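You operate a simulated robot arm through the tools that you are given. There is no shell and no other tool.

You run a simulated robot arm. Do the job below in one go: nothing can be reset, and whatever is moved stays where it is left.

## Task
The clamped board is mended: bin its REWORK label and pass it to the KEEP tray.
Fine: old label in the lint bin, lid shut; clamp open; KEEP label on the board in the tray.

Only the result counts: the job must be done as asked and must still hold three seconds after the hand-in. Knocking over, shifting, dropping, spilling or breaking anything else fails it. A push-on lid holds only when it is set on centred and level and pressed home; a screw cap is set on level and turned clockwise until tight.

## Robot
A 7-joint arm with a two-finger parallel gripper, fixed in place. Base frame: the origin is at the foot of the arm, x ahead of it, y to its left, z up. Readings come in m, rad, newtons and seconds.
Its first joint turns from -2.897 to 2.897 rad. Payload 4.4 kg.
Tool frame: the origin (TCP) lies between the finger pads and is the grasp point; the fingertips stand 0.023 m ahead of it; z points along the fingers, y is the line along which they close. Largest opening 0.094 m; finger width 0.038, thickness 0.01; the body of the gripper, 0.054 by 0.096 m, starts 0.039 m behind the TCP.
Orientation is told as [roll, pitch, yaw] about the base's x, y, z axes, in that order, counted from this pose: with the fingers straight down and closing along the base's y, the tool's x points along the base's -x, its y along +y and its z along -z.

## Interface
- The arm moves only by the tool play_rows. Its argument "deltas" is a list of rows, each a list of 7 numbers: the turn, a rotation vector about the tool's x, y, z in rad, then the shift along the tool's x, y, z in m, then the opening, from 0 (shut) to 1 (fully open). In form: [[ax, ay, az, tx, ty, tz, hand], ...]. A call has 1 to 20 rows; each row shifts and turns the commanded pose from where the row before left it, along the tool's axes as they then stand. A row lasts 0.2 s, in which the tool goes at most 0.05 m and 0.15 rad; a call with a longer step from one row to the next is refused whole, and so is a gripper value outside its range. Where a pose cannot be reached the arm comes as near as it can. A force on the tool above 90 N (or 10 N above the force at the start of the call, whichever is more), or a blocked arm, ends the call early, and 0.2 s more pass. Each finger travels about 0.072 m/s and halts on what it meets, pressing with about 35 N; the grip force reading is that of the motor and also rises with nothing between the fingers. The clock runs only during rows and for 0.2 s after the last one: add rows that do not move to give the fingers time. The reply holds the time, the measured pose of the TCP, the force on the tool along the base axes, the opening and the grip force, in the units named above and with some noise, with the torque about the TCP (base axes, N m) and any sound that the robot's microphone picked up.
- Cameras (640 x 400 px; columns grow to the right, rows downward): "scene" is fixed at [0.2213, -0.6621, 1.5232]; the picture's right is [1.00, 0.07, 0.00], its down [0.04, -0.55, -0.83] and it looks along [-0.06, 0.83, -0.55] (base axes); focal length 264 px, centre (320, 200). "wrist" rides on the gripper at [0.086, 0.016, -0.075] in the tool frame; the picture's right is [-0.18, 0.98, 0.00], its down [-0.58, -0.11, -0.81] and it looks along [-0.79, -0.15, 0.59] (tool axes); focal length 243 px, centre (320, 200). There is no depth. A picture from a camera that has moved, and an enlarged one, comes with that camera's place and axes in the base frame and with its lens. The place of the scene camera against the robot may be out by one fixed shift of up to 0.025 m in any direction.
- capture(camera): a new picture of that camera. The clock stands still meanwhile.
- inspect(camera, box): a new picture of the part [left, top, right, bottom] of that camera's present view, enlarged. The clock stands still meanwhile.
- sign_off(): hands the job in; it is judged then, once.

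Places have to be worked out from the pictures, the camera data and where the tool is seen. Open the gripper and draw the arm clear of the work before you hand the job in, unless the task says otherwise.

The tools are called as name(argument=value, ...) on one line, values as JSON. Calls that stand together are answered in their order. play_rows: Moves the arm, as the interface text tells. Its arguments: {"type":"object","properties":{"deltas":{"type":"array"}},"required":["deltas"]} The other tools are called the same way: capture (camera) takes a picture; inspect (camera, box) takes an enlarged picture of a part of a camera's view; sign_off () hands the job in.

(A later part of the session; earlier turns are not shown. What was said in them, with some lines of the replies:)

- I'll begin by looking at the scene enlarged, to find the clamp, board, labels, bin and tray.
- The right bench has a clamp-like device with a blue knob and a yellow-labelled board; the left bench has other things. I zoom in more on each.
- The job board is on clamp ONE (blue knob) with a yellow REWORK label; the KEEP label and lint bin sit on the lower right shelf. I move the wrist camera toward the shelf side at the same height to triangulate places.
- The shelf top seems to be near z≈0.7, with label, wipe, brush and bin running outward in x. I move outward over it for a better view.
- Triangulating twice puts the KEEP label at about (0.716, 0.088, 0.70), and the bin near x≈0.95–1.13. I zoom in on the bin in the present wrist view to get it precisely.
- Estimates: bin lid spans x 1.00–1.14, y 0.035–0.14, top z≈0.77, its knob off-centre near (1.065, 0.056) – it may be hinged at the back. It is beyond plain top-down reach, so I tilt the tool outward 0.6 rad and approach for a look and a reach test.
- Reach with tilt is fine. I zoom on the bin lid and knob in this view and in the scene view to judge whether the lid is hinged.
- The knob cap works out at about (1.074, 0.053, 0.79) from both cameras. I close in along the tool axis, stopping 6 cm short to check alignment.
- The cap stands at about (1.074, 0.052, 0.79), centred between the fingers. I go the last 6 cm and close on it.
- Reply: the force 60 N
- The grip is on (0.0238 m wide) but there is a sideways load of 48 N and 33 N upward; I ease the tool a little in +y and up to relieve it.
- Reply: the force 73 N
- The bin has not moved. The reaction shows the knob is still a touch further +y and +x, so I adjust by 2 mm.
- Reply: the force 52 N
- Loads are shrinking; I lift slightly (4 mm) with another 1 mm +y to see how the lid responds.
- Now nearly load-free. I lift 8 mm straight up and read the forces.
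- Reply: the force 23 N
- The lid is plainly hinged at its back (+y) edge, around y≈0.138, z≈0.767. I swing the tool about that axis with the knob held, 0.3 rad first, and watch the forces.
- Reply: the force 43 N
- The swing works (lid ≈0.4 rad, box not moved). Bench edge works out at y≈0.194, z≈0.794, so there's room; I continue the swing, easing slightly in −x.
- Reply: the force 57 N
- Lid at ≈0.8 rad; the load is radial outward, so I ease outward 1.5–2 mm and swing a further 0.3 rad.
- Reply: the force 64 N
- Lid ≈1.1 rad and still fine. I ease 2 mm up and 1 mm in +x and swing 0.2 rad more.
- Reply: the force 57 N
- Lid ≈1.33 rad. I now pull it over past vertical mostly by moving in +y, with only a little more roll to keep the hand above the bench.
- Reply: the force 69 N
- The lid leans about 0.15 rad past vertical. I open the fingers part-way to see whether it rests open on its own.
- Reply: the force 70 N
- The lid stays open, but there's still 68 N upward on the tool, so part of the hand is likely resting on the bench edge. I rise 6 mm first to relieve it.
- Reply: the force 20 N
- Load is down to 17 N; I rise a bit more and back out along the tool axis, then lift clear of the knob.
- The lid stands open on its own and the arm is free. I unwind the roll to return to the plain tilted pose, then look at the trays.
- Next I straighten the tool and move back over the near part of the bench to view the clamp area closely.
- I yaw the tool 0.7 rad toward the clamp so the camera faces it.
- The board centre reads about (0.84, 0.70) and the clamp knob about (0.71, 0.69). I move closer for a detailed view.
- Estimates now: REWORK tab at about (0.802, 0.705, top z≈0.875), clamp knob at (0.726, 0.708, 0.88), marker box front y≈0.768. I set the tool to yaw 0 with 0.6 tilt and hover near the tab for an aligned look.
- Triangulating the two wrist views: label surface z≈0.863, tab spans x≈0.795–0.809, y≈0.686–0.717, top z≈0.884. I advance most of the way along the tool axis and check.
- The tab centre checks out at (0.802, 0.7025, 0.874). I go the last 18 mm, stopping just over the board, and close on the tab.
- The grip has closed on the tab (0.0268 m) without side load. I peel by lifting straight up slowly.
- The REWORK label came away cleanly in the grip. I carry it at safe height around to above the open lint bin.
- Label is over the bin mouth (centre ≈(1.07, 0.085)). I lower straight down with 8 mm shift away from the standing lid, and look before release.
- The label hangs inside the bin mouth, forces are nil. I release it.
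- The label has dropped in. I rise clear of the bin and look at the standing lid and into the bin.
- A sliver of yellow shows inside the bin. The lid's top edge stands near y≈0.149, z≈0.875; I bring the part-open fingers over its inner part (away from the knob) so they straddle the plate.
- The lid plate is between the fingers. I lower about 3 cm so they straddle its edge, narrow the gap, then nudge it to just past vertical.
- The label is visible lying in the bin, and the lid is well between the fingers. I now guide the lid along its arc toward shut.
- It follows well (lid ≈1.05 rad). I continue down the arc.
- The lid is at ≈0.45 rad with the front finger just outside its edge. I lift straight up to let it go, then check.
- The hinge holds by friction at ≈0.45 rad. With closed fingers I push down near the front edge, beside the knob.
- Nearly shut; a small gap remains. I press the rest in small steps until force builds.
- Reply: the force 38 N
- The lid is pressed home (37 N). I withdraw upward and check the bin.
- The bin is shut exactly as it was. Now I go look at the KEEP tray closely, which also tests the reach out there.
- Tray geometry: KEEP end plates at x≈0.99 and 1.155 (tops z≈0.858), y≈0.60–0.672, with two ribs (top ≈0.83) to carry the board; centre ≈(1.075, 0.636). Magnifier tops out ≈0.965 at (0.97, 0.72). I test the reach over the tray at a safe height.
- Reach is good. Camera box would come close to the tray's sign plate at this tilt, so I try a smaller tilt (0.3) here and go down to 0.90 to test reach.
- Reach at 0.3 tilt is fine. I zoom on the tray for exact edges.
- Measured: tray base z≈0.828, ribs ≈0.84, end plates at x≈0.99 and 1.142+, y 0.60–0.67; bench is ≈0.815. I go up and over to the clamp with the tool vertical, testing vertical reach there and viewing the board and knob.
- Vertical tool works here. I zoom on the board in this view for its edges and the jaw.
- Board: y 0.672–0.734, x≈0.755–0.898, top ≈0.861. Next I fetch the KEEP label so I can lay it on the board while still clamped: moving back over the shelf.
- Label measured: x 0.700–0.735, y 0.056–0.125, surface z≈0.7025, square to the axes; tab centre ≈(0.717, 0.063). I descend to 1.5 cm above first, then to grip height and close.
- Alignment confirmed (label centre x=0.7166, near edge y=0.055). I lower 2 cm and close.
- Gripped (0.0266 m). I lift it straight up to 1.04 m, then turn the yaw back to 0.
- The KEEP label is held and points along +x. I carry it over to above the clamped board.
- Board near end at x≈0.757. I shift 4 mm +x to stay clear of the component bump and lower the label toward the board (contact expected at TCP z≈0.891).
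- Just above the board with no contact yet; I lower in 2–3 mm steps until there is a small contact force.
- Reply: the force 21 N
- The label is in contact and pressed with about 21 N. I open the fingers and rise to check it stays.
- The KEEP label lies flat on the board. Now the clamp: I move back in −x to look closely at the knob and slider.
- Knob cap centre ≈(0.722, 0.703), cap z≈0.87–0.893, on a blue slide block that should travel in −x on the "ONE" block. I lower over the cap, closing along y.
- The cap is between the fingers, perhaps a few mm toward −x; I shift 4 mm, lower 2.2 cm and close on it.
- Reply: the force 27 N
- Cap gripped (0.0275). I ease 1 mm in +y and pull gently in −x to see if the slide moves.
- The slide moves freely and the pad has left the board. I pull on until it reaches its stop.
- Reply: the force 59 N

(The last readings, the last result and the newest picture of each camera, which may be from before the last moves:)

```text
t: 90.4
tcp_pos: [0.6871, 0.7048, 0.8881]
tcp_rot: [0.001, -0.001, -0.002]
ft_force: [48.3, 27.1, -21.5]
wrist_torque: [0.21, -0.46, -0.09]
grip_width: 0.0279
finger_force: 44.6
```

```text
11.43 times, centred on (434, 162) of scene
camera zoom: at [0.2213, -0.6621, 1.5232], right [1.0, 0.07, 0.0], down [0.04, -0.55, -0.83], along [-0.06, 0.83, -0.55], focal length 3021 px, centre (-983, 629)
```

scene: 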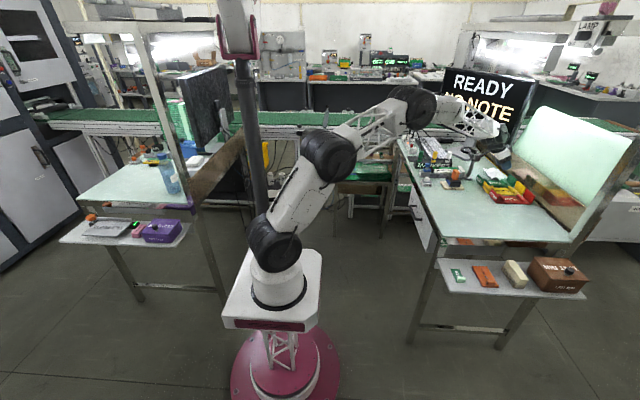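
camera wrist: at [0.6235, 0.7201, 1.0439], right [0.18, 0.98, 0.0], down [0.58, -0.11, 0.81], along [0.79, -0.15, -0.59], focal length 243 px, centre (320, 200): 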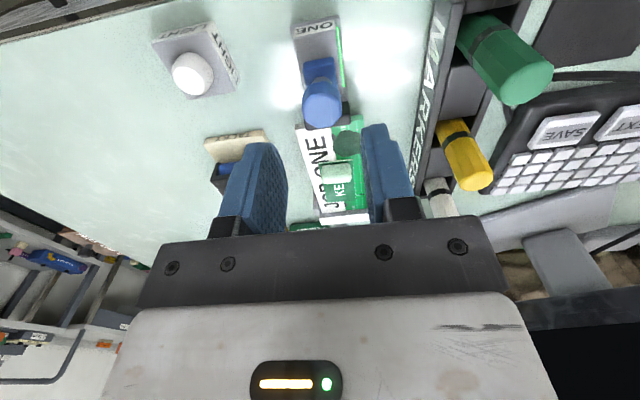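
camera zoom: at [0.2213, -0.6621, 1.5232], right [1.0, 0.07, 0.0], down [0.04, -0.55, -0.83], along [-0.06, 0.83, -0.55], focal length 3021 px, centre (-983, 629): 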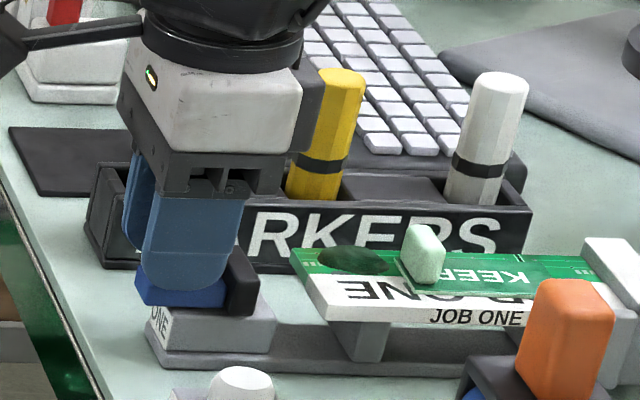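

The stop is reached (48 N, ≈30 mm travel). I ease back, open the fingers and rise, then view the freed board.

play_rows(deltas=[[0, 0, 0, -0.0015, 0, 0, 0.1], [0, 0, 0, 0, 0, 0, 0.35], [0, 0, 0, 0, 0, 0, 0.5], [0, 0, 0, 0, 0, 0, 0.6], [0, 0, 0, 0, 0, -0.02, 0.6], [0, 0, 0, 0, 0, -0.04, 0.6], [0, 0, 0, 0, 0, -0.04, 0.8], [0, 0, 0, 0, 0, 0, 0.9]])

capture(camera="wrist")

inspect(camera="scene", box=[412, 148, 476, 188])

```text
t: 92.2
tcp_pos: [0.6878, 0.7053, 0.9898]
tcp_rot: [0.004, 0.0, -0.001]
ft_force: [-0.4, -0.9, -0.4]
wrist_torque: [-0.01, -0.02, -0.01]
grip_width: 0.0846
finger_force: 0.0
```

```text
taken
camera wrist: at [0.6019, 0.7194, 1.0645], right [0.18, 0.98, 0.0], down [0.58, -0.11, 0.81], along [0.79, -0.15, -0.59], focal length 243 px, centre (320, 200)
```

wrist: 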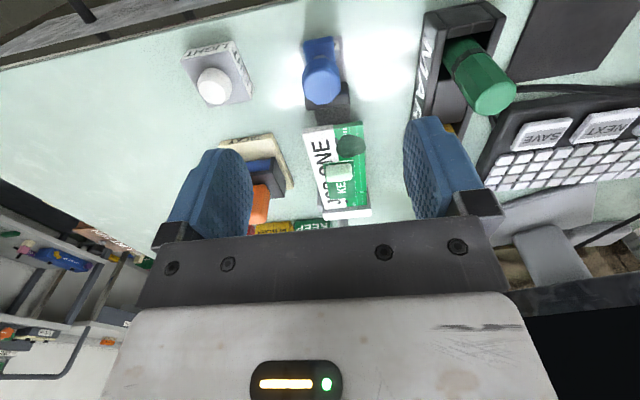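

```text
10.00 times, centred on (444, 168) of scene
camera zoom: at [0.2213, -0.6621, 1.5232], right [1.0, 0.07, 0.0], down [0.04, -0.55, -0.83], along [-0.06, 0.83, -0.55], focal length 2643 px, centre (-920, 520)
```

zoom: 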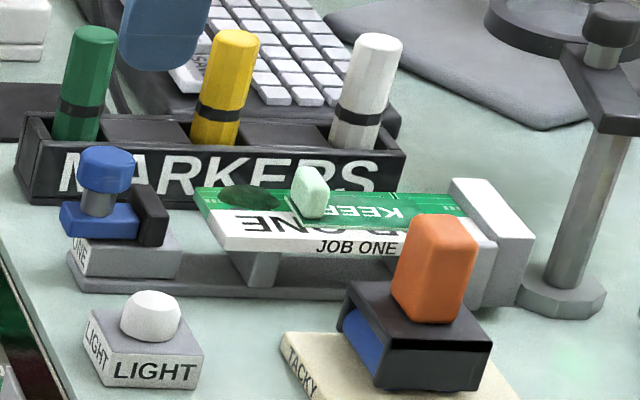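

The clamp is fully open and the board rests on its supports. Before lifting it, I take a view of the whole KEEP tray from above to pin down its length.

play_rows(deltas=[[0, 0, 0, -0.03, -0.02, -0.03, 0.9], [0, 0, 0, -0.035, -0.02, -0.025, 0.9], [0, 0, 0, -0.035, -0.02, -0.02, 0.9], [0, 0, 0, -0.035, -0.01, 0, 0.9], [0, 0, 0, 0, 0, 0, 0.9]])

inspect(camera="wrist", box=[270, 110, 430, 220])

inspect(camera="wrist", box=[270, 0, 470, 130])

```text
t: 93.4
tcp_pos: [0.8233, 0.6348, 1.0641]
tcp_rot: [-0.001, 0.0, 0.0]
ft_force: [0.6, 0.1, -0.1]
wrist_torque: [0.0, -0.01, 0.0]
grip_width: 0.0844
finger_force: 0.0
```

```text
3.64 times, centred on (350, 165) of wrist
camera zoom: at [0.7371, 0.6495, 1.139], right [0.18, 0.98, 0.0], down [0.58, -0.11, 0.81], along [0.79, -0.15, -0.59], focal length 882 px, centre (211, 327)
```

zoom: 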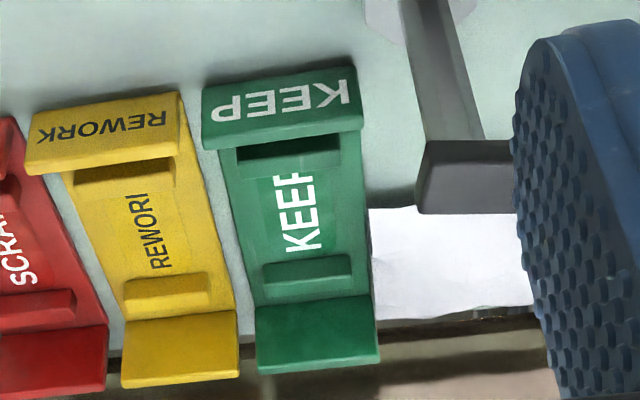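

```text
3.08 times, centred on (370, 65) of wrist
camera zoom: at [0.7371, 0.6495, 1.139], right [0.18, 0.98, 0.0], down [0.58, -0.11, 0.81], along [0.79, -0.15, -0.59], focal length 746 px, centre (166, 615)
```

zoom: 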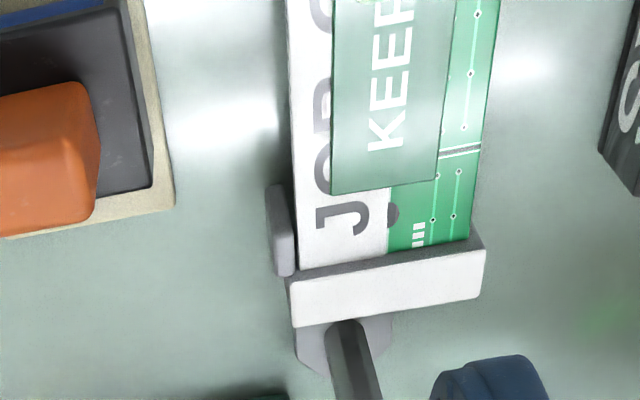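

Tray interior: x≈0.982/0.99 to 1.142, y 0.5985–0.666, centre ≈(1.064, 0.6325); paper lies beyond y≈0.668 at x>1.08 and the magnifier bar end is at about (0.96, 0.69, 0.93). I'll grip the board 19 mm −x of its centre with 0.3 tilt to stay clear of both. Moving above the board now.

play_rows(deltas=[[0, -0.15, 0, 0, 0.034, 0, 0.9], [0, -0.15, 0, 0, 0.034, 0, 0.9], [0, 0, 0, 0.018, 0, 0.0412, 0.9], [0, 0, 0, 0.018, 0, 0.0412, 0.9], [0, 0, 0, 0.018, 0, 0.0412, 0.9], [0, 0, 0, 0, 0, 0, 0.9]])

capture(camera="wrist")

inspect(camera="scene", box=[412, 140, 476, 185])

```text
t: 94.8
tcp_pos: [0.8079, 0.7032, 0.929]
tcp_rot: [0.001, -0.301, -0.001]
ft_force: [-0.9, 0.7, 0.0]
wrist_torque: [-0.05, 0.01, 0.02]
grip_width: 0.0848
finger_force: 0.1
```

```text
taken
camera wrist: at [0.7031, 0.7186, 0.9749], right [0.18, 0.98, 0.05], down [0.32, -0.11, 0.94], along [0.93, -0.15, -0.33], focal length 243 px, centre (320, 200)
```

wrist: 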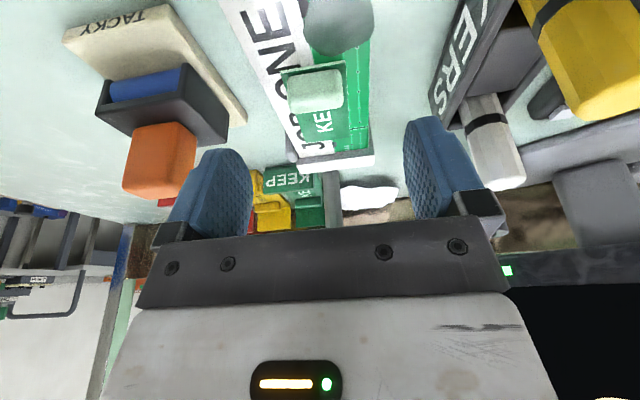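

```text
8.89 times, centred on (444, 162) of scene
camera zoom: at [0.2213, -0.6621, 1.5232], right [1.0, 0.07, 0.0], down [0.04, -0.55, -0.83], along [-0.06, 0.83, -0.55], focal length 2350 px, centre (-782, 533)
```

zoom: 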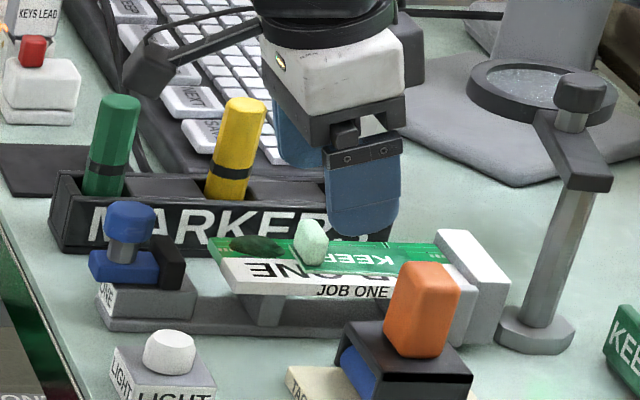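

The board sits centrally between the open fingers. I descend to grip height (TCP 0.876) and close slowly.

play_rows(deltas=[[0, 0, 0, 0.0059, 0, 0.0191, 0.9], [0, 0, 0, 0.0059, 0, 0.0191, 0.9], [0, 0, 0, 0.0039, 0, 0.0124, 0.9], [0, 0, 0, 0, 0, 0, 0.9], [0, 0, 0, 0, 0, 0, 0.8], [0, 0, 0, 0, 0, 0, 0.72]])

capture(camera="wrist")

inspect(camera="scene", box=[412, 140, 476, 185])

```text
t: 96.2
tcp_pos: [0.8089, 0.7035, 0.8766]
tcp_rot: [0.001, -0.301, -0.002]
ft_force: [0.0, -0.7, -0.6]
wrist_torque: [0.0, -0.01, -0.02]
grip_width: 0.0678
finger_force: 0.2
```

```text
taken
camera wrist: at [0.7031, 0.7179, 0.9213], right [0.18, 0.98, 0.05], down [0.32, -0.11, 0.94], along [0.93, -0.15, -0.33], focal length 243 px, centre (320, 200)
```

wrist: 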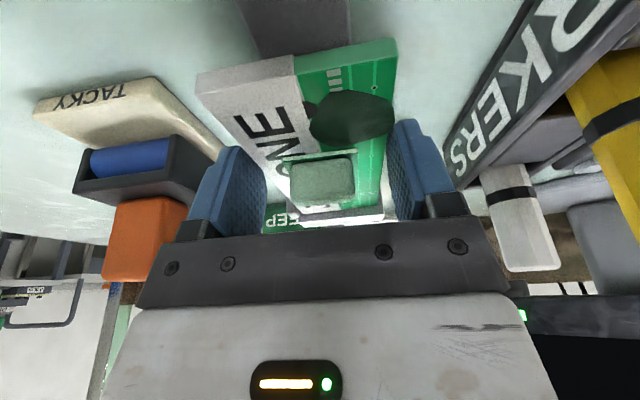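

```text
8.89 times, centred on (444, 162) of scene
camera zoom: at [0.2213, -0.6621, 1.5232], right [1.0, 0.07, 0.0], down [0.04, -0.55, -0.83], along [-0.06, 0.83, -0.55], focal length 2350 px, centre (-782, 533)
```

zoom: 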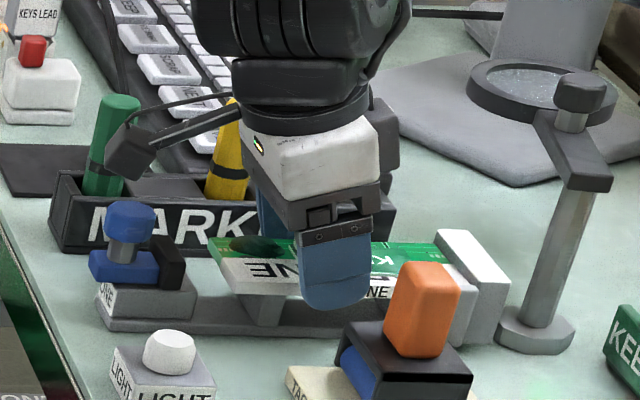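

The fingertips flank the board. I close to grip it.

play_rows(deltas=[[0, 0, 0, 0, 0, 0, 0.66], [0, 0, 0, 0, 0, 0, 0.6], [0, 0, 0, 0, 0, 0, 0.55], [0, 0, 0, 0, 0, 0, 0.55]])

```text
t: 97.2
tcp_pos: [0.8077, 0.7028, 0.8762]
tcp_rot: [0.0, -0.299, 0.0]
ft_force: [0.3, 0.9, -0.1]
wrist_torque: [0.0, -0.02, -0.01]
grip_width: 0.0612
finger_force: 35.4
```

Board gripped at 0.0612 m, balanced. I lift a few millimetres, draw it 6 mm back from the fixed jaw, and lift on.

play_rows(deltas=[[0, 0, 0, -0.0009, 0, -0.0029, 0.5], [0, 0, 0, 0.0019, 0, -0.0035, 0.5], [0, 0, 0, 0.0019, 0, -0.0035, 0.5], [0, 0, 0, -0.003, 0, -0.0096, 0.5], [0, 0, 0, -0.0059, 0, -0.0191, 0.5], [0, 0, 0, 0, 0, 0, 0.5]])

capture(camera="wrist")

inspect(camera="scene", box=[412, 135, 476, 180])

```text
t: 98.6
tcp_pos: [0.8019, 0.7021, 0.917]
tcp_rot: [0.0, -0.3, 0.001]
ft_force: [-0.2, -0.2, -0.5]
wrist_torque: [0.0, 0.01, -0.02]
grip_width: 0.0608
finger_force: 35.0
```

```text
taken
camera wrist: at [0.6978, 0.7174, 0.9606], right [0.18, 0.98, 0.05], down [0.32, -0.11, 0.94], along [0.93, -0.15, -0.33], focal length 243 px, centre (320, 200)
```

wrist: 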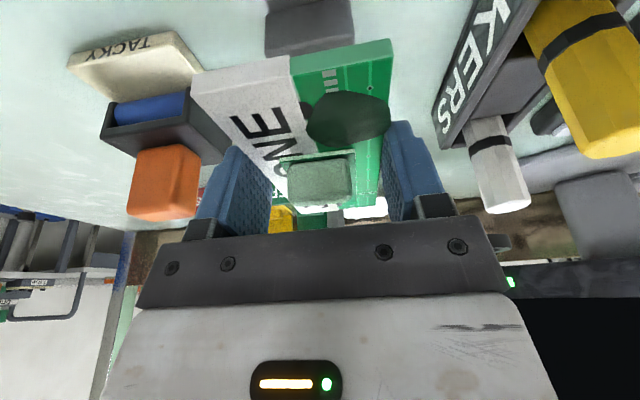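

```text
8.89 times, centred on (444, 158) of scene
camera zoom: at [0.2213, -0.6621, 1.5232], right [1.0, 0.07, 0.0], down [0.04, -0.55, -0.83], along [-0.06, 0.83, -0.55], focal length 2350 px, centre (-782, 578)
```

zoom: 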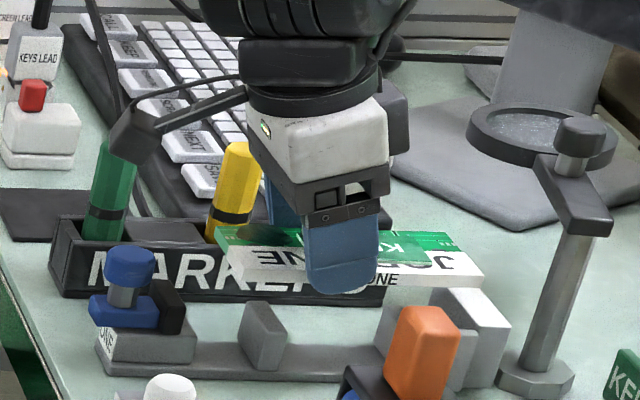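

The board is off the clamp, level, with the KEEP label in place. I raise it gently to 1.04 m and bring it back in y before going outward.

play_rows(deltas=[[0, 0, 0, -0.003, 0, -0.0096, 0.5], [0, 0, 0, -0.0065, 0, -0.021, 0.5], [0, 0, 0, -0.009, 0, -0.029, 0.5], [0, 0, 0, -0.009, 0, -0.029, 0.5], [0, 0, 0, -0.0065, 0, -0.021, 0.5], [0, 0, 0, -0.0024, -0.008, -0.0078, 0.5], [0, 0, 0, 0, -0.016, 0, 0.5], [0, 0, 0, 0, -0.02, 0, 0.5], [0, 0, 0, 0, -0.018, 0, 0.5], [0, 0, 0, 0, -0.008, 0, 0.5], [0, 0, 0, 0, 0, 0, 0.5]])

play_rows(deltas=[[0, 0, 0, -0.0096, 0, 0.003, 0.5], [0, 0, 0, -0.0191, 0, 0.0059, 0.5], [0, 0, 0, -0.0287, 0, 0.0089, 0.5], [0, 0, 0, -0.0287, 0, 0.0089, 0.5], [0, 0, 0, -0.0287, 0, 0.0089, 0.5], [0, 0, 0, -0.0287, 0, 0.0089, 0.5], [0, 0, 0, -0.0287, 0, 0.0089, 0.5], [0, 0, 0, -0.0287, 0, 0.0089, 0.5], [0, 0, 0, -0.0191, 0, 0.0059, 0.5], [0, 0, 0, -0.0115, 0, 0.0035, 0.5], [0, 0, 0, 0, 0, 0, 0.5]])

capture(camera="wrist")

inspect(camera="scene", box=[440, 110, 552, 200])

```text
t: 101.0
tcp_pos: [0.8017, 0.6332, 1.0384]
tcp_rot: [0.001, -0.301, 0.001]
ft_force: [0.0, 0.4, -0.4]
wrist_torque: [0.0, 0.03, -0.01]
grip_width: 0.0612
finger_force: 35.2
```

```text
t: 103.4
tcp_pos: [1.0433, 0.6325, 1.0382]
tcp_rot: [0.0, -0.298, -0.001]
ft_force: [1.0, -0.5, -0.7]
wrist_torque: [0.02, 0.03, -0.01]
grip_width: 0.0609
finger_force: 35.0
```

```text
taken
camera wrist: at [0.94, 0.647, 1.0825], right [0.18, 0.98, 0.05], down [0.32, -0.11, 0.94], along [0.93, -0.15, -0.33], focal length 243 px, centre (320, 200)
```

wrist: 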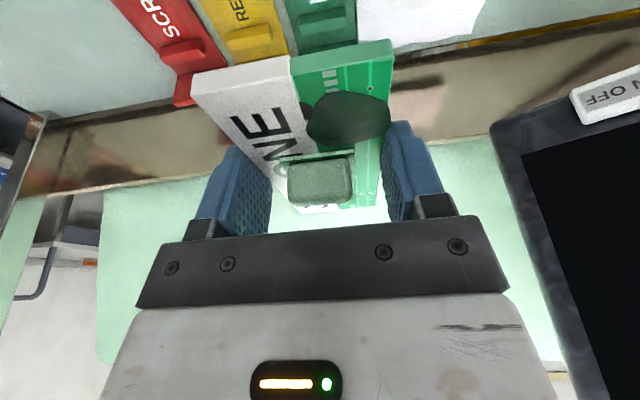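

```text
4.44 times, centred on (496, 155) of scene
camera zoom: at [0.2213, -0.6621, 1.5232], right [1.0, 0.07, 0.0], down [0.04, -0.55, -0.83], along [-0.06, 0.83, -0.55], focal length 1175 px, centre (-462, 400)
```

zoom: 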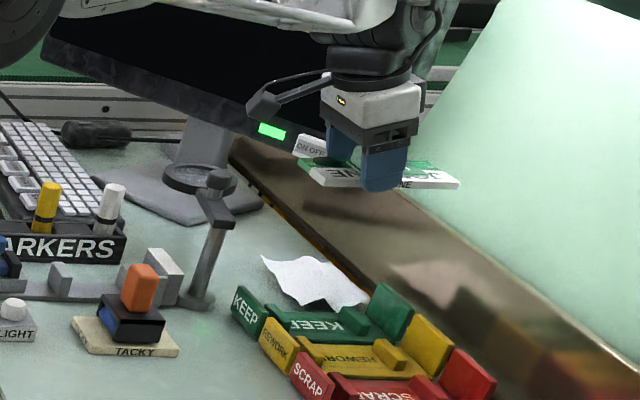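

inspect(camera="wrist", box=[170, 20, 420, 220])

```text
2.00 times, centred on (295, 120) of wrist
camera zoom: at [0.94, 0.647, 1.0825], right [0.18, 0.98, 0.05], down [0.32, -0.11, 0.94], along [0.93, -0.15, -0.33], focal length 485 px, centre (370, 360)
```

zoom: 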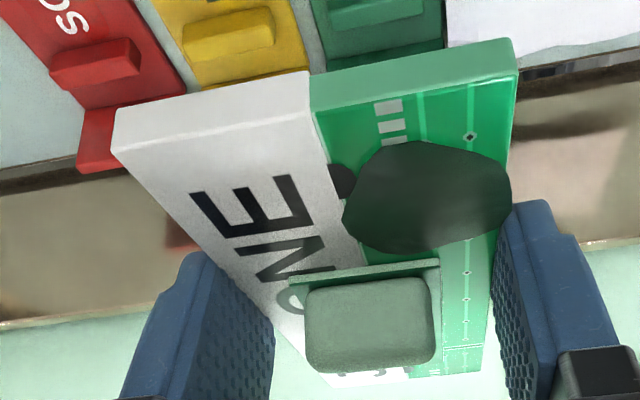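

Board near end at x≈0.992 as planned, level, label in place. I lower to just above the tray end plates and check clearances.

play_rows(deltas=[[0, 0, 0, 0.0035, 0, 0.0145, 0.5], [0, 0, 0, 0.0089, 0, 0.0287, 0.5], [0, 0, 0, 0.0089, 0, 0.0287, 0.5], [0, 0, 0, 0.0089, 0, 0.0287, 0.5], [0, 0, 0, 0.0059, 0, 0.0191, 0.5], [0, 0, 0, 0.0022, 0, 0.0072, 0.5], [0, 0, 0, 0, 0, 0, 0.5]])

capture(camera="wrist")

inspect(camera="scene", box=[460, 140, 540, 205])

```text
t: 105.0
tcp_pos: [1.0452, 0.6336, 0.9046]
tcp_rot: [0.0, -0.3, 0.001]
ft_force: [0.2, 1.2, -0.7]
wrist_torque: [0.0, 0.02, -0.01]
grip_width: 0.0608
finger_force: 35.0
```

```text
taken
camera wrist: at [0.9408, 0.6472, 0.95], right [0.18, 0.98, 0.05], down [0.32, -0.11, 0.94], along [0.93, -0.15, -0.33], focal length 243 px, centre (320, 200)
```

wrist: 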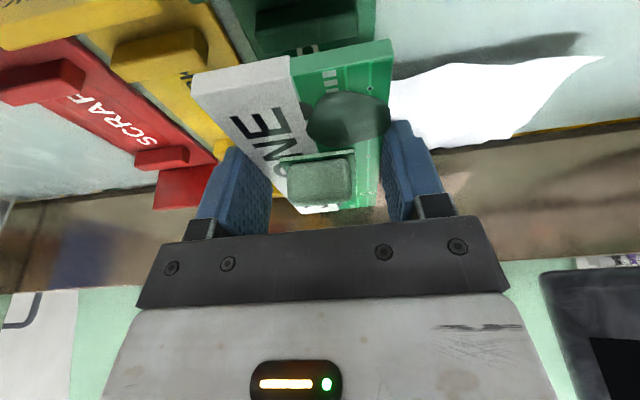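

```text
6.15 times, centred on (500, 172) of scene
camera zoom: at [0.2213, -0.6621, 1.5232], right [1.0, 0.07, 0.0], down [0.04, -0.55, -0.83], along [-0.06, 0.83, -0.55], focal length 1627 px, centre (-788, 369)
```

zoom: 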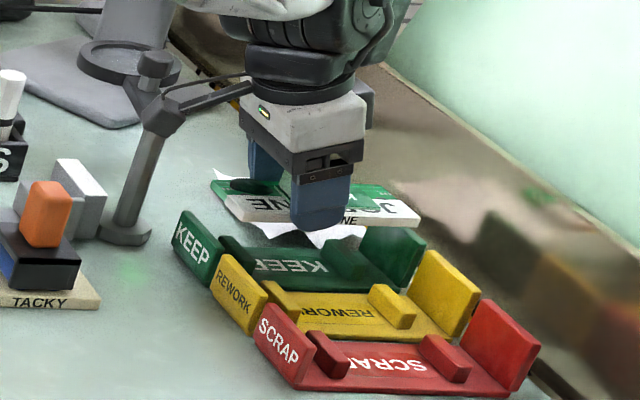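

The camera box is near the magnifier bar in this view; I zoom there to judge the gap before going lower.

inspect(camera="scene", box=[468, 142, 500, 182])

inspect(camera="scene", box=[480, 162, 520, 187])

```text
10.00 times, centred on (484, 162) of scene
camera zoom: at [0.2213, -0.6621, 1.5232], right [1.0, 0.07, 0.0], down [0.04, -0.55, -0.83], along [-0.06, 0.83, -0.55], focal length 2643 px, centre (-1320, 580)
```

zoom: 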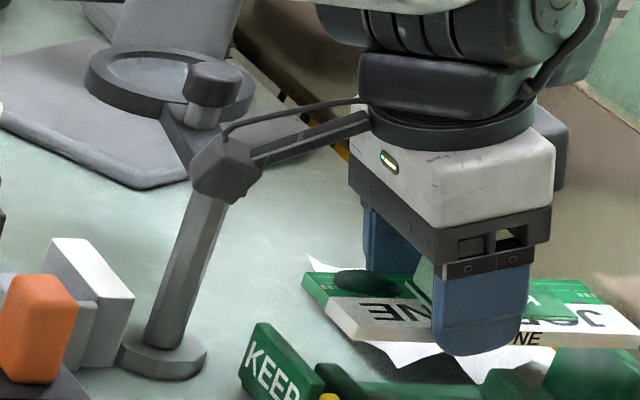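

```text
16.00 times, centred on (500, 174) of scene
camera zoom: at [0.2213, -0.6621, 1.5232], right [1.0, 0.07, 0.0], down [0.04, -0.55, -0.83], along [-0.06, 0.83, -0.55], focal length 4229 px, centre (-2560, 608)
```

zoom: 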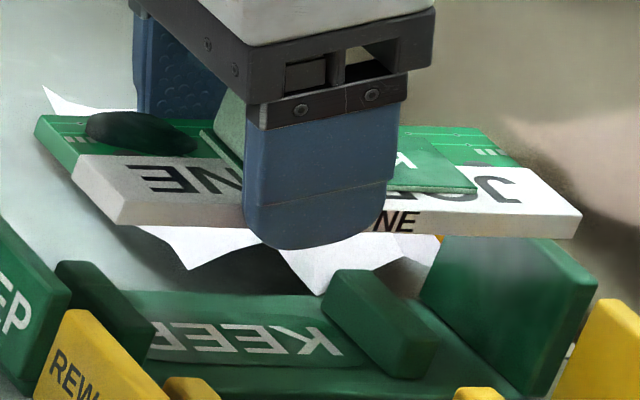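

Forces are nil and the gap to the magnifier is lateral, unaffected by going lower. I descend 3 cm more into the tray and check again.

play_rows(deltas=[[0, 0, 0, 0.003, -0.0005, 0.0096, 0.5], [0, 0, 0, 0.003, 0, 0.0096, 0.5], [0, 0, 0, 0.003, 0, 0.0096, 0.5], [0, 0, 0, 0, 0, 0, 0.5]])

inspect(camera="scene", box=[480, 165, 528, 195])

capture(camera="wrist")

```text
t: 106.0
tcp_pos: [1.0448, 0.6331, 0.8755]
tcp_rot: [-0.001, -0.3, 0.0]
ft_force: [0.2, -0.7, -1.2]
wrist_torque: [0.0, -0.02, 0.0]
grip_width: 0.0609
finger_force: 35.0
```

```text
13.33 times, centred on (504, 180) of scene
camera zoom: at [0.2213, -0.6621, 1.5232], right [1.0, 0.07, 0.0], down [0.04, -0.55, -0.83], along [-0.06, 0.83, -0.55], focal length 3524 px, centre (-2133, 467)
```

zoom: 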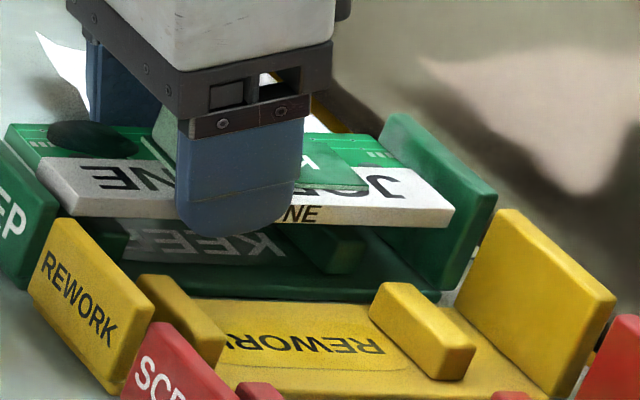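

```text
taken
camera wrist: at [0.9411, 0.6467, 0.9201], right [0.18, 0.98, 0.05], down [0.32, -0.11, 0.94], along [0.93, -0.15, -0.33], focal length 243 px, centre (320, 200)
```

wrist: 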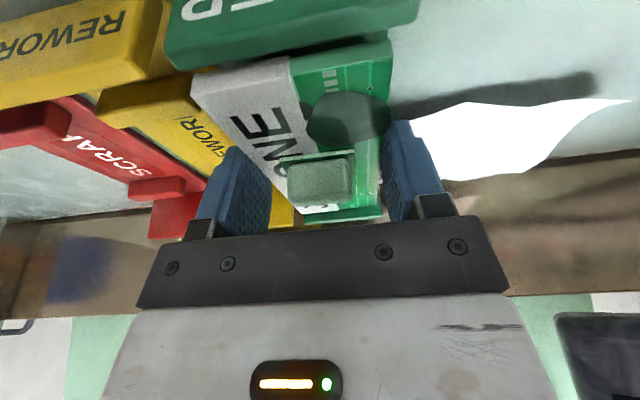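

inspect(camera="wrist", box=[150, 0, 430, 175])

```text
2.29 times, centred on (290, 88) of wrist
camera zoom: at [0.9411, 0.6467, 0.9201], right [0.18, 0.98, 0.05], down [0.32, -0.11, 0.94], along [0.93, -0.15, -0.33], focal length 555 px, centre (389, 457)
```

zoom: 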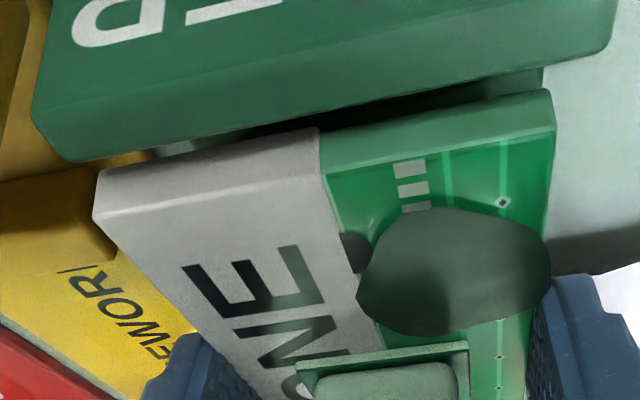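

The board's near end clears the sign plate by ≈3 mm and the far end by ≈9 mm; I shift 3 mm in +x to centre it and lower until it touches the ribs.

play_rows(deltas=[[0, 0, 0, -0.0029, -0.0005, 0.0009, 0.5], [0, 0, 0, 0.0015, 0, 0.0048, 0.5], [0, 0, 0, 0.0012, 0, 0.0038, 0.5], [0, 0, 0, 0, 0, 0, 0.5]])

inspect(camera="scene", box=[480, 165, 528, 195])

inspect(camera="wrist", box=[150, 0, 430, 175])

```text
t: 107.0
tcp_pos: [1.0488, 0.6312, 0.8665]
tcp_rot: [0.0, -0.299, 0.0]
ft_force: [0.0, -0.5, 0.1]
wrist_torque: [-0.01, 0.01, -0.01]
grip_width: 0.0611
finger_force: 34.8
```

```text
13.33 times, centred on (504, 180) of scene
camera zoom: at [0.2213, -0.6621, 1.5232], right [1.0, 0.07, 0.0], down [0.04, -0.55, -0.83], along [-0.06, 0.83, -0.55], focal length 3524 px, centre (-2133, 467)
```

zoom: 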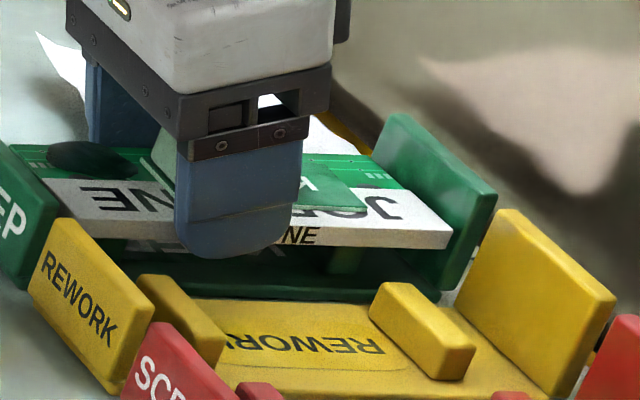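

```text
2.29 times, centred on (290, 88) of wrist
camera zoom: at [0.9437, 0.6462, 0.9111], right [0.18, 0.98, 0.05], down [0.32, -0.11, 0.94], along [0.93, -0.15, -0.33], focal length 555 px, centre (389, 457)
```

zoom: 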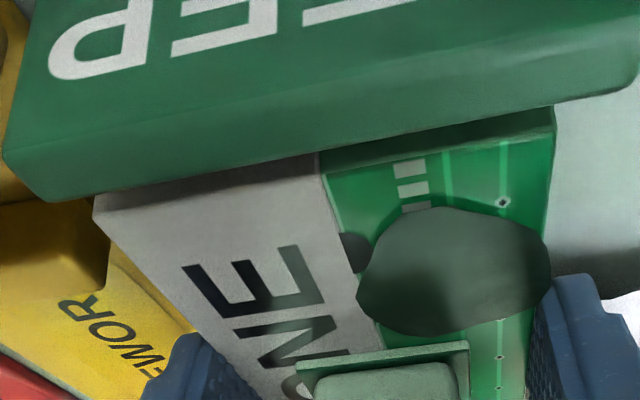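

It is inside, with ≈5 mm at both ends. I continue down in small steps for contact.

play_rows(deltas=[[0, 0, 0, 0.0006, 0, 0.0019, 0.5], [0, 0, 0, 0.0006, 0, 0.0019, 0.5], [0, 0, 0, 0, 0, 0, 0.5]])

play_rows(deltas=[[0, 0, 0, 0.0004, 0, 0.0014, 0.5], [0, 0, 0, 0, 0, 0, 0.5]])

```text
t: 107.8
tcp_pos: [1.0487, 0.6317, 0.862]
tcp_rot: [0.001, -0.299, 0.0]
ft_force: [-1.3, -1.0, 2.7]
wrist_torque: [-0.01, -0.01, -0.01]
grip_width: 0.061
finger_force: 34.8
```

```text
t: 108.4
tcp_pos: [1.0492, 0.6327, 0.8636]
tcp_rot: [0.003, -0.301, 0.0]
ft_force: [-0.8, -2.0, 13.2]
wrist_torque: [-0.12, 0.28, 0.0]
grip_width: 0.0611
finger_force: 35.4
```

Contact with the ribs (13 N). I open only a few millimetres per side and look.

play_rows(deltas=[[0, 0, 0, -0.0003, 0, -0.0009, 0.5], [0, 0, 0, 0, 0, 0, 0.68], [0, 0, 0, 0, 0, 0, 0.72], [0, 0, 0, 0, 0, 0, 0.74], [0, 0, 0, 0, 0, 0, 0.74]])

inspect(camera="scene", box=[480, 165, 528, 195])

capture(camera="wrist")

```text
t: 109.6
tcp_pos: [1.0489, 0.6316, 0.8615]
tcp_rot: [-0.001, -0.299, 0.0]
ft_force: [-0.1, 0.0, -0.1]
wrist_torque: [-0.03, -0.01, 0.0]
grip_width: 0.0697
finger_force: 0.1
```

```text
13.33 times, centred on (504, 180) of scene
camera zoom: at [0.2213, -0.6621, 1.5232], right [1.0, 0.07, 0.0], down [0.04, -0.55, -0.83], along [-0.06, 0.83, -0.55], focal length 3524 px, centre (-2133, 467)
```

zoom: 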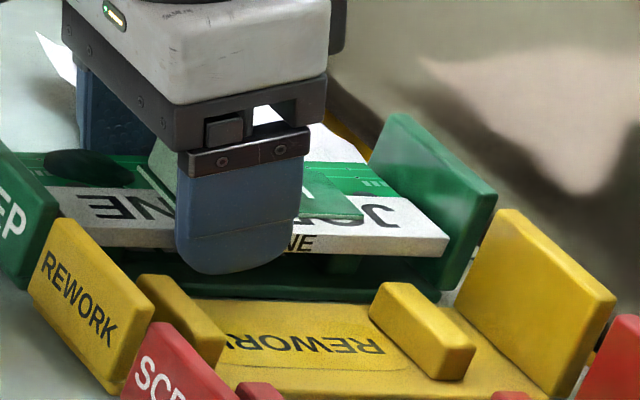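

```text
taken
camera wrist: at [0.9438, 0.6464, 0.9064], right [0.18, 0.98, 0.05], down [0.32, -0.11, 0.94], along [0.93, -0.15, -0.33], focal length 243 px, centre (320, 200)
```

wrist: 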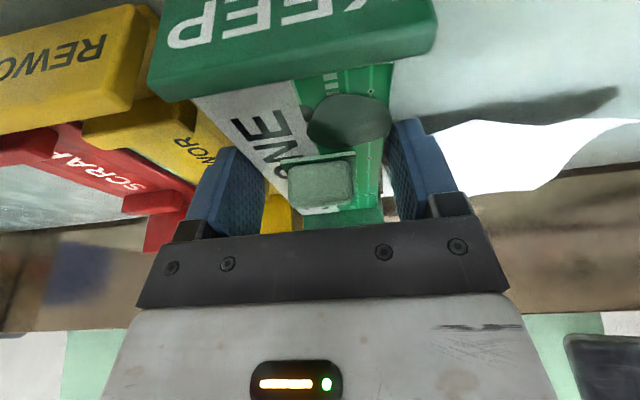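

The board stays on the ribs. I rise straight up, slowly at first, then check the result.

play_rows(deltas=[[0, 0, 0, -0.003, 0, -0.0096, 0.74], [0, 0, 0, -0.0059, 0, -0.0191, 0.74], [0, 0, 0, -0.0089, 0, -0.0287, 0.74], [0, 0, 0, -0.0118, 0, -0.0382, 0.74], [0, 0, 0, -0.0118, 0, -0.0382, 0.74], [0, 0, 0, -0.0118, 0, -0.0382, 0.74], [0, 0, 0, 0, 0, 0, 0.74]])

inspect(camera="scene", box=[470, 160, 534, 200])

capture(camera="wrist")

```text
t: 111.2
tcp_pos: [1.0483, 0.6323, 1.0416]
tcp_rot: [0.0, -0.301, 0.002]
ft_force: [-0.1, -0.1, 0.6]
wrist_torque: [0.01, -0.01, -0.03]
grip_width: 0.0697
finger_force: 0.0
```

```text
10.00 times, centred on (502, 180) of scene
camera zoom: at [0.2213, -0.6621, 1.5232], right [1.0, 0.07, 0.0], down [0.04, -0.55, -0.83], along [-0.06, 0.83, -0.55], focal length 2643 px, centre (-1500, 400)
```

zoom: 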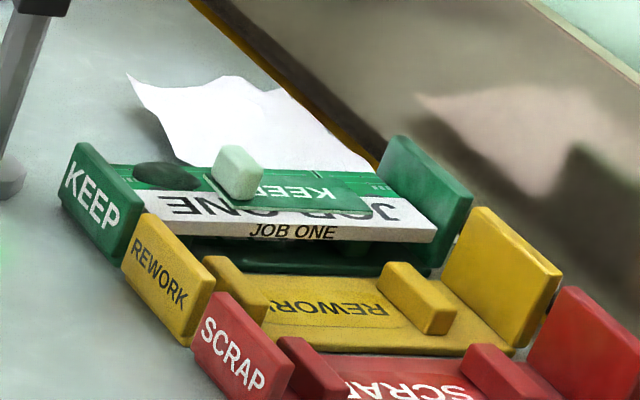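

```text
taken
camera wrist: at [0.943, 0.6466, 1.0874], right [0.18, 0.98, 0.05], down [0.32, -0.11, 0.94], along [0.93, -0.15, -0.33], focal length 243 px, centre (320, 200)
```

wrist: 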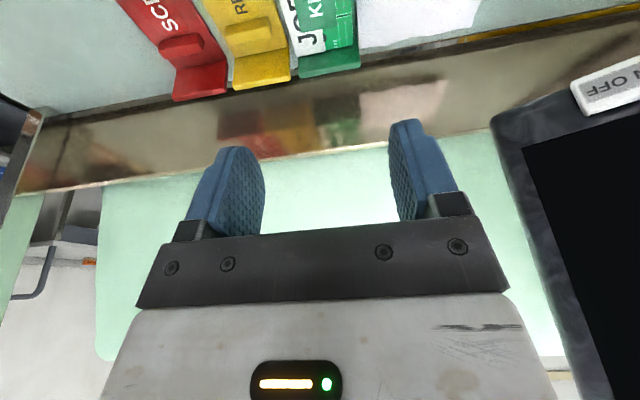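

Board rests level in the KEEP tray with the KEEP label on it. I draw the arm back clear and inspect everything once more.

play_rows(deltas=[[0, 0, 0, 0, -0.03, 0, 0.9], [0, 0, 0, 0.0287, -0.03, -0.0089, 1], [0, 0, 0, 0.0287, -0.03, -0.0089, 1], [0, 0, 0, 0.0287, -0.03, -0.0089, 1], [0, 0, 0, 0.0287, -0.03, -0.0089, 1], [0, 0, 0, 0.0287, -0.02, -0.0089, 1], [0, 0, 0, 0.0287, -0.02, -0.0089, 1], [0, 0, 0, 0.0287, -0.02, -0.0089, 1], [0, 0, 0, 0.0287, 0, -0.0089, 1], [0, 0.15, 0, 0.0287, 0, -0.0089, 1], [0, 0.15, 0, 0.0287, 0, -0.0089, 1], [0, 0, 0, 0.04, 0, 0, 1], [0, 0, 0, 0.04, 0, 0, 1], [0, 0, 0, 0.04, 0, 0, 1], [0, 0, 0, 0, 0, 0, 1]])

capture(camera="scene")

inspect(camera="scene", box=[405, 140, 533, 210])

inspect(camera="scene", box=[430, 240, 600, 310])

capture(camera="wrist")

```text
t: 114.4
tcp_pos: [0.6285, 0.4227, 1.0455]
tcp_rot: [0.001, 0.001, 0.0]
ft_force: [0.2, -0.6, 0.0]
wrist_torque: [0.0, 0.0, 0.0]
grip_width: 0.0942
finger_force: 0.0
```

```text
taken
```

scene: 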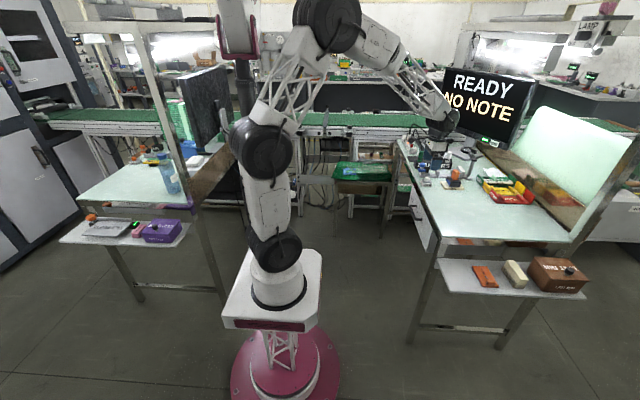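

```text
5.00 times, centred on (469, 175) of scene
camera zoom: at [0.2213, -0.6621, 1.5232], right [1.0, 0.07, 0.0], down [0.04, -0.55, -0.83], along [-0.06, 0.83, -0.55], focal length 1322 px, centre (-425, 325)
```

zoom: 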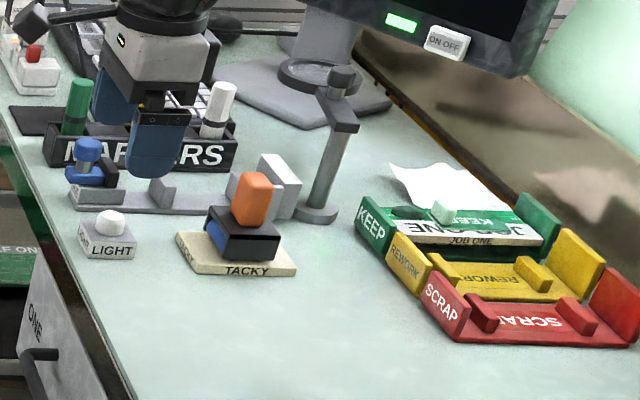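

```text
3.76 times, centred on (515, 275) of scene
camera zoom: at [0.2213, -0.6621, 1.5232], right [1.0, 0.07, 0.0], down [0.04, -0.55, -0.83], along [-0.06, 0.83, -0.55], focal length 995 px, centre (-414, -82)
```

zoom: 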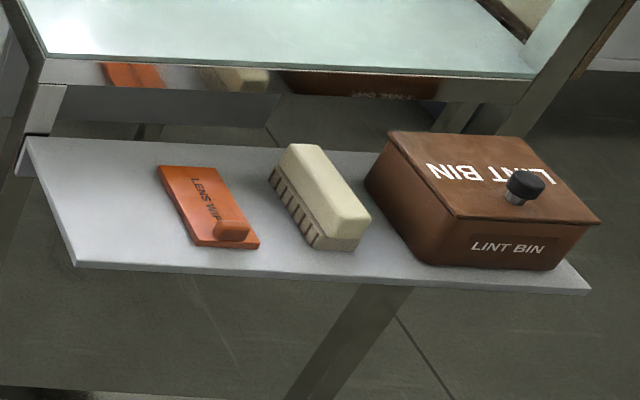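

```text
taken
camera wrist: at [0.5422, 0.4368, 1.1194], right [0.18, 0.98, 0.0], down [0.58, -0.11, 0.81], along [0.79, -0.15, -0.59], focal length 243 px, centre (320, 200)
```

wrist: 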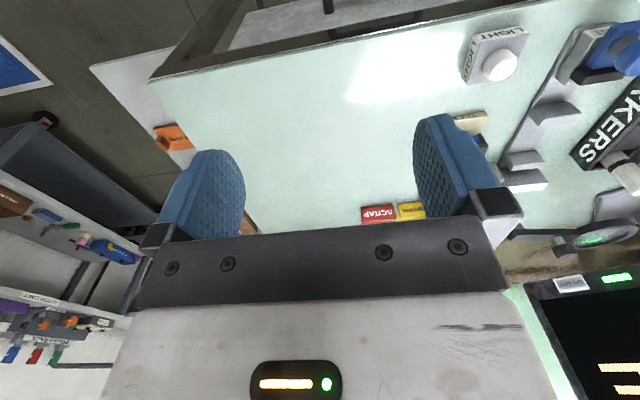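

Final check: the bin lid is shut and lines up with its starting position, with the old label inside. The clamp is fully open, the board is in the KEEP tray with the KEEP label on it, and nothing else looks disturbed. The gripper is open and clear, so I hand the job in.

sign_off()

```text
The job is handed in.
```

The job is handed in. The mended board is in the KEEP tray with the KEEP label on it.

- **Old label:** I peeled the REWORK label off the board and dropped it in the lint bin. I pressed the lid shut, and it sits where it did at the start.
- **Clamp:** I pulled the blue knob back to its stop, so the clamp is fully open.
- **Board:** it rests level on the tray's two ribs, with a few millimetres to spare at each end. The KEEP label is stuck flat on top.
- **Everything else:** nothing else looked moved in the final pictures. The gripper is open and the arm is clear of the work.

While I was swinging the bin lid open, the force sensor read about 68 N upward, probably the hand resting on the bench. I backed off and saw no sign that anything had moved.
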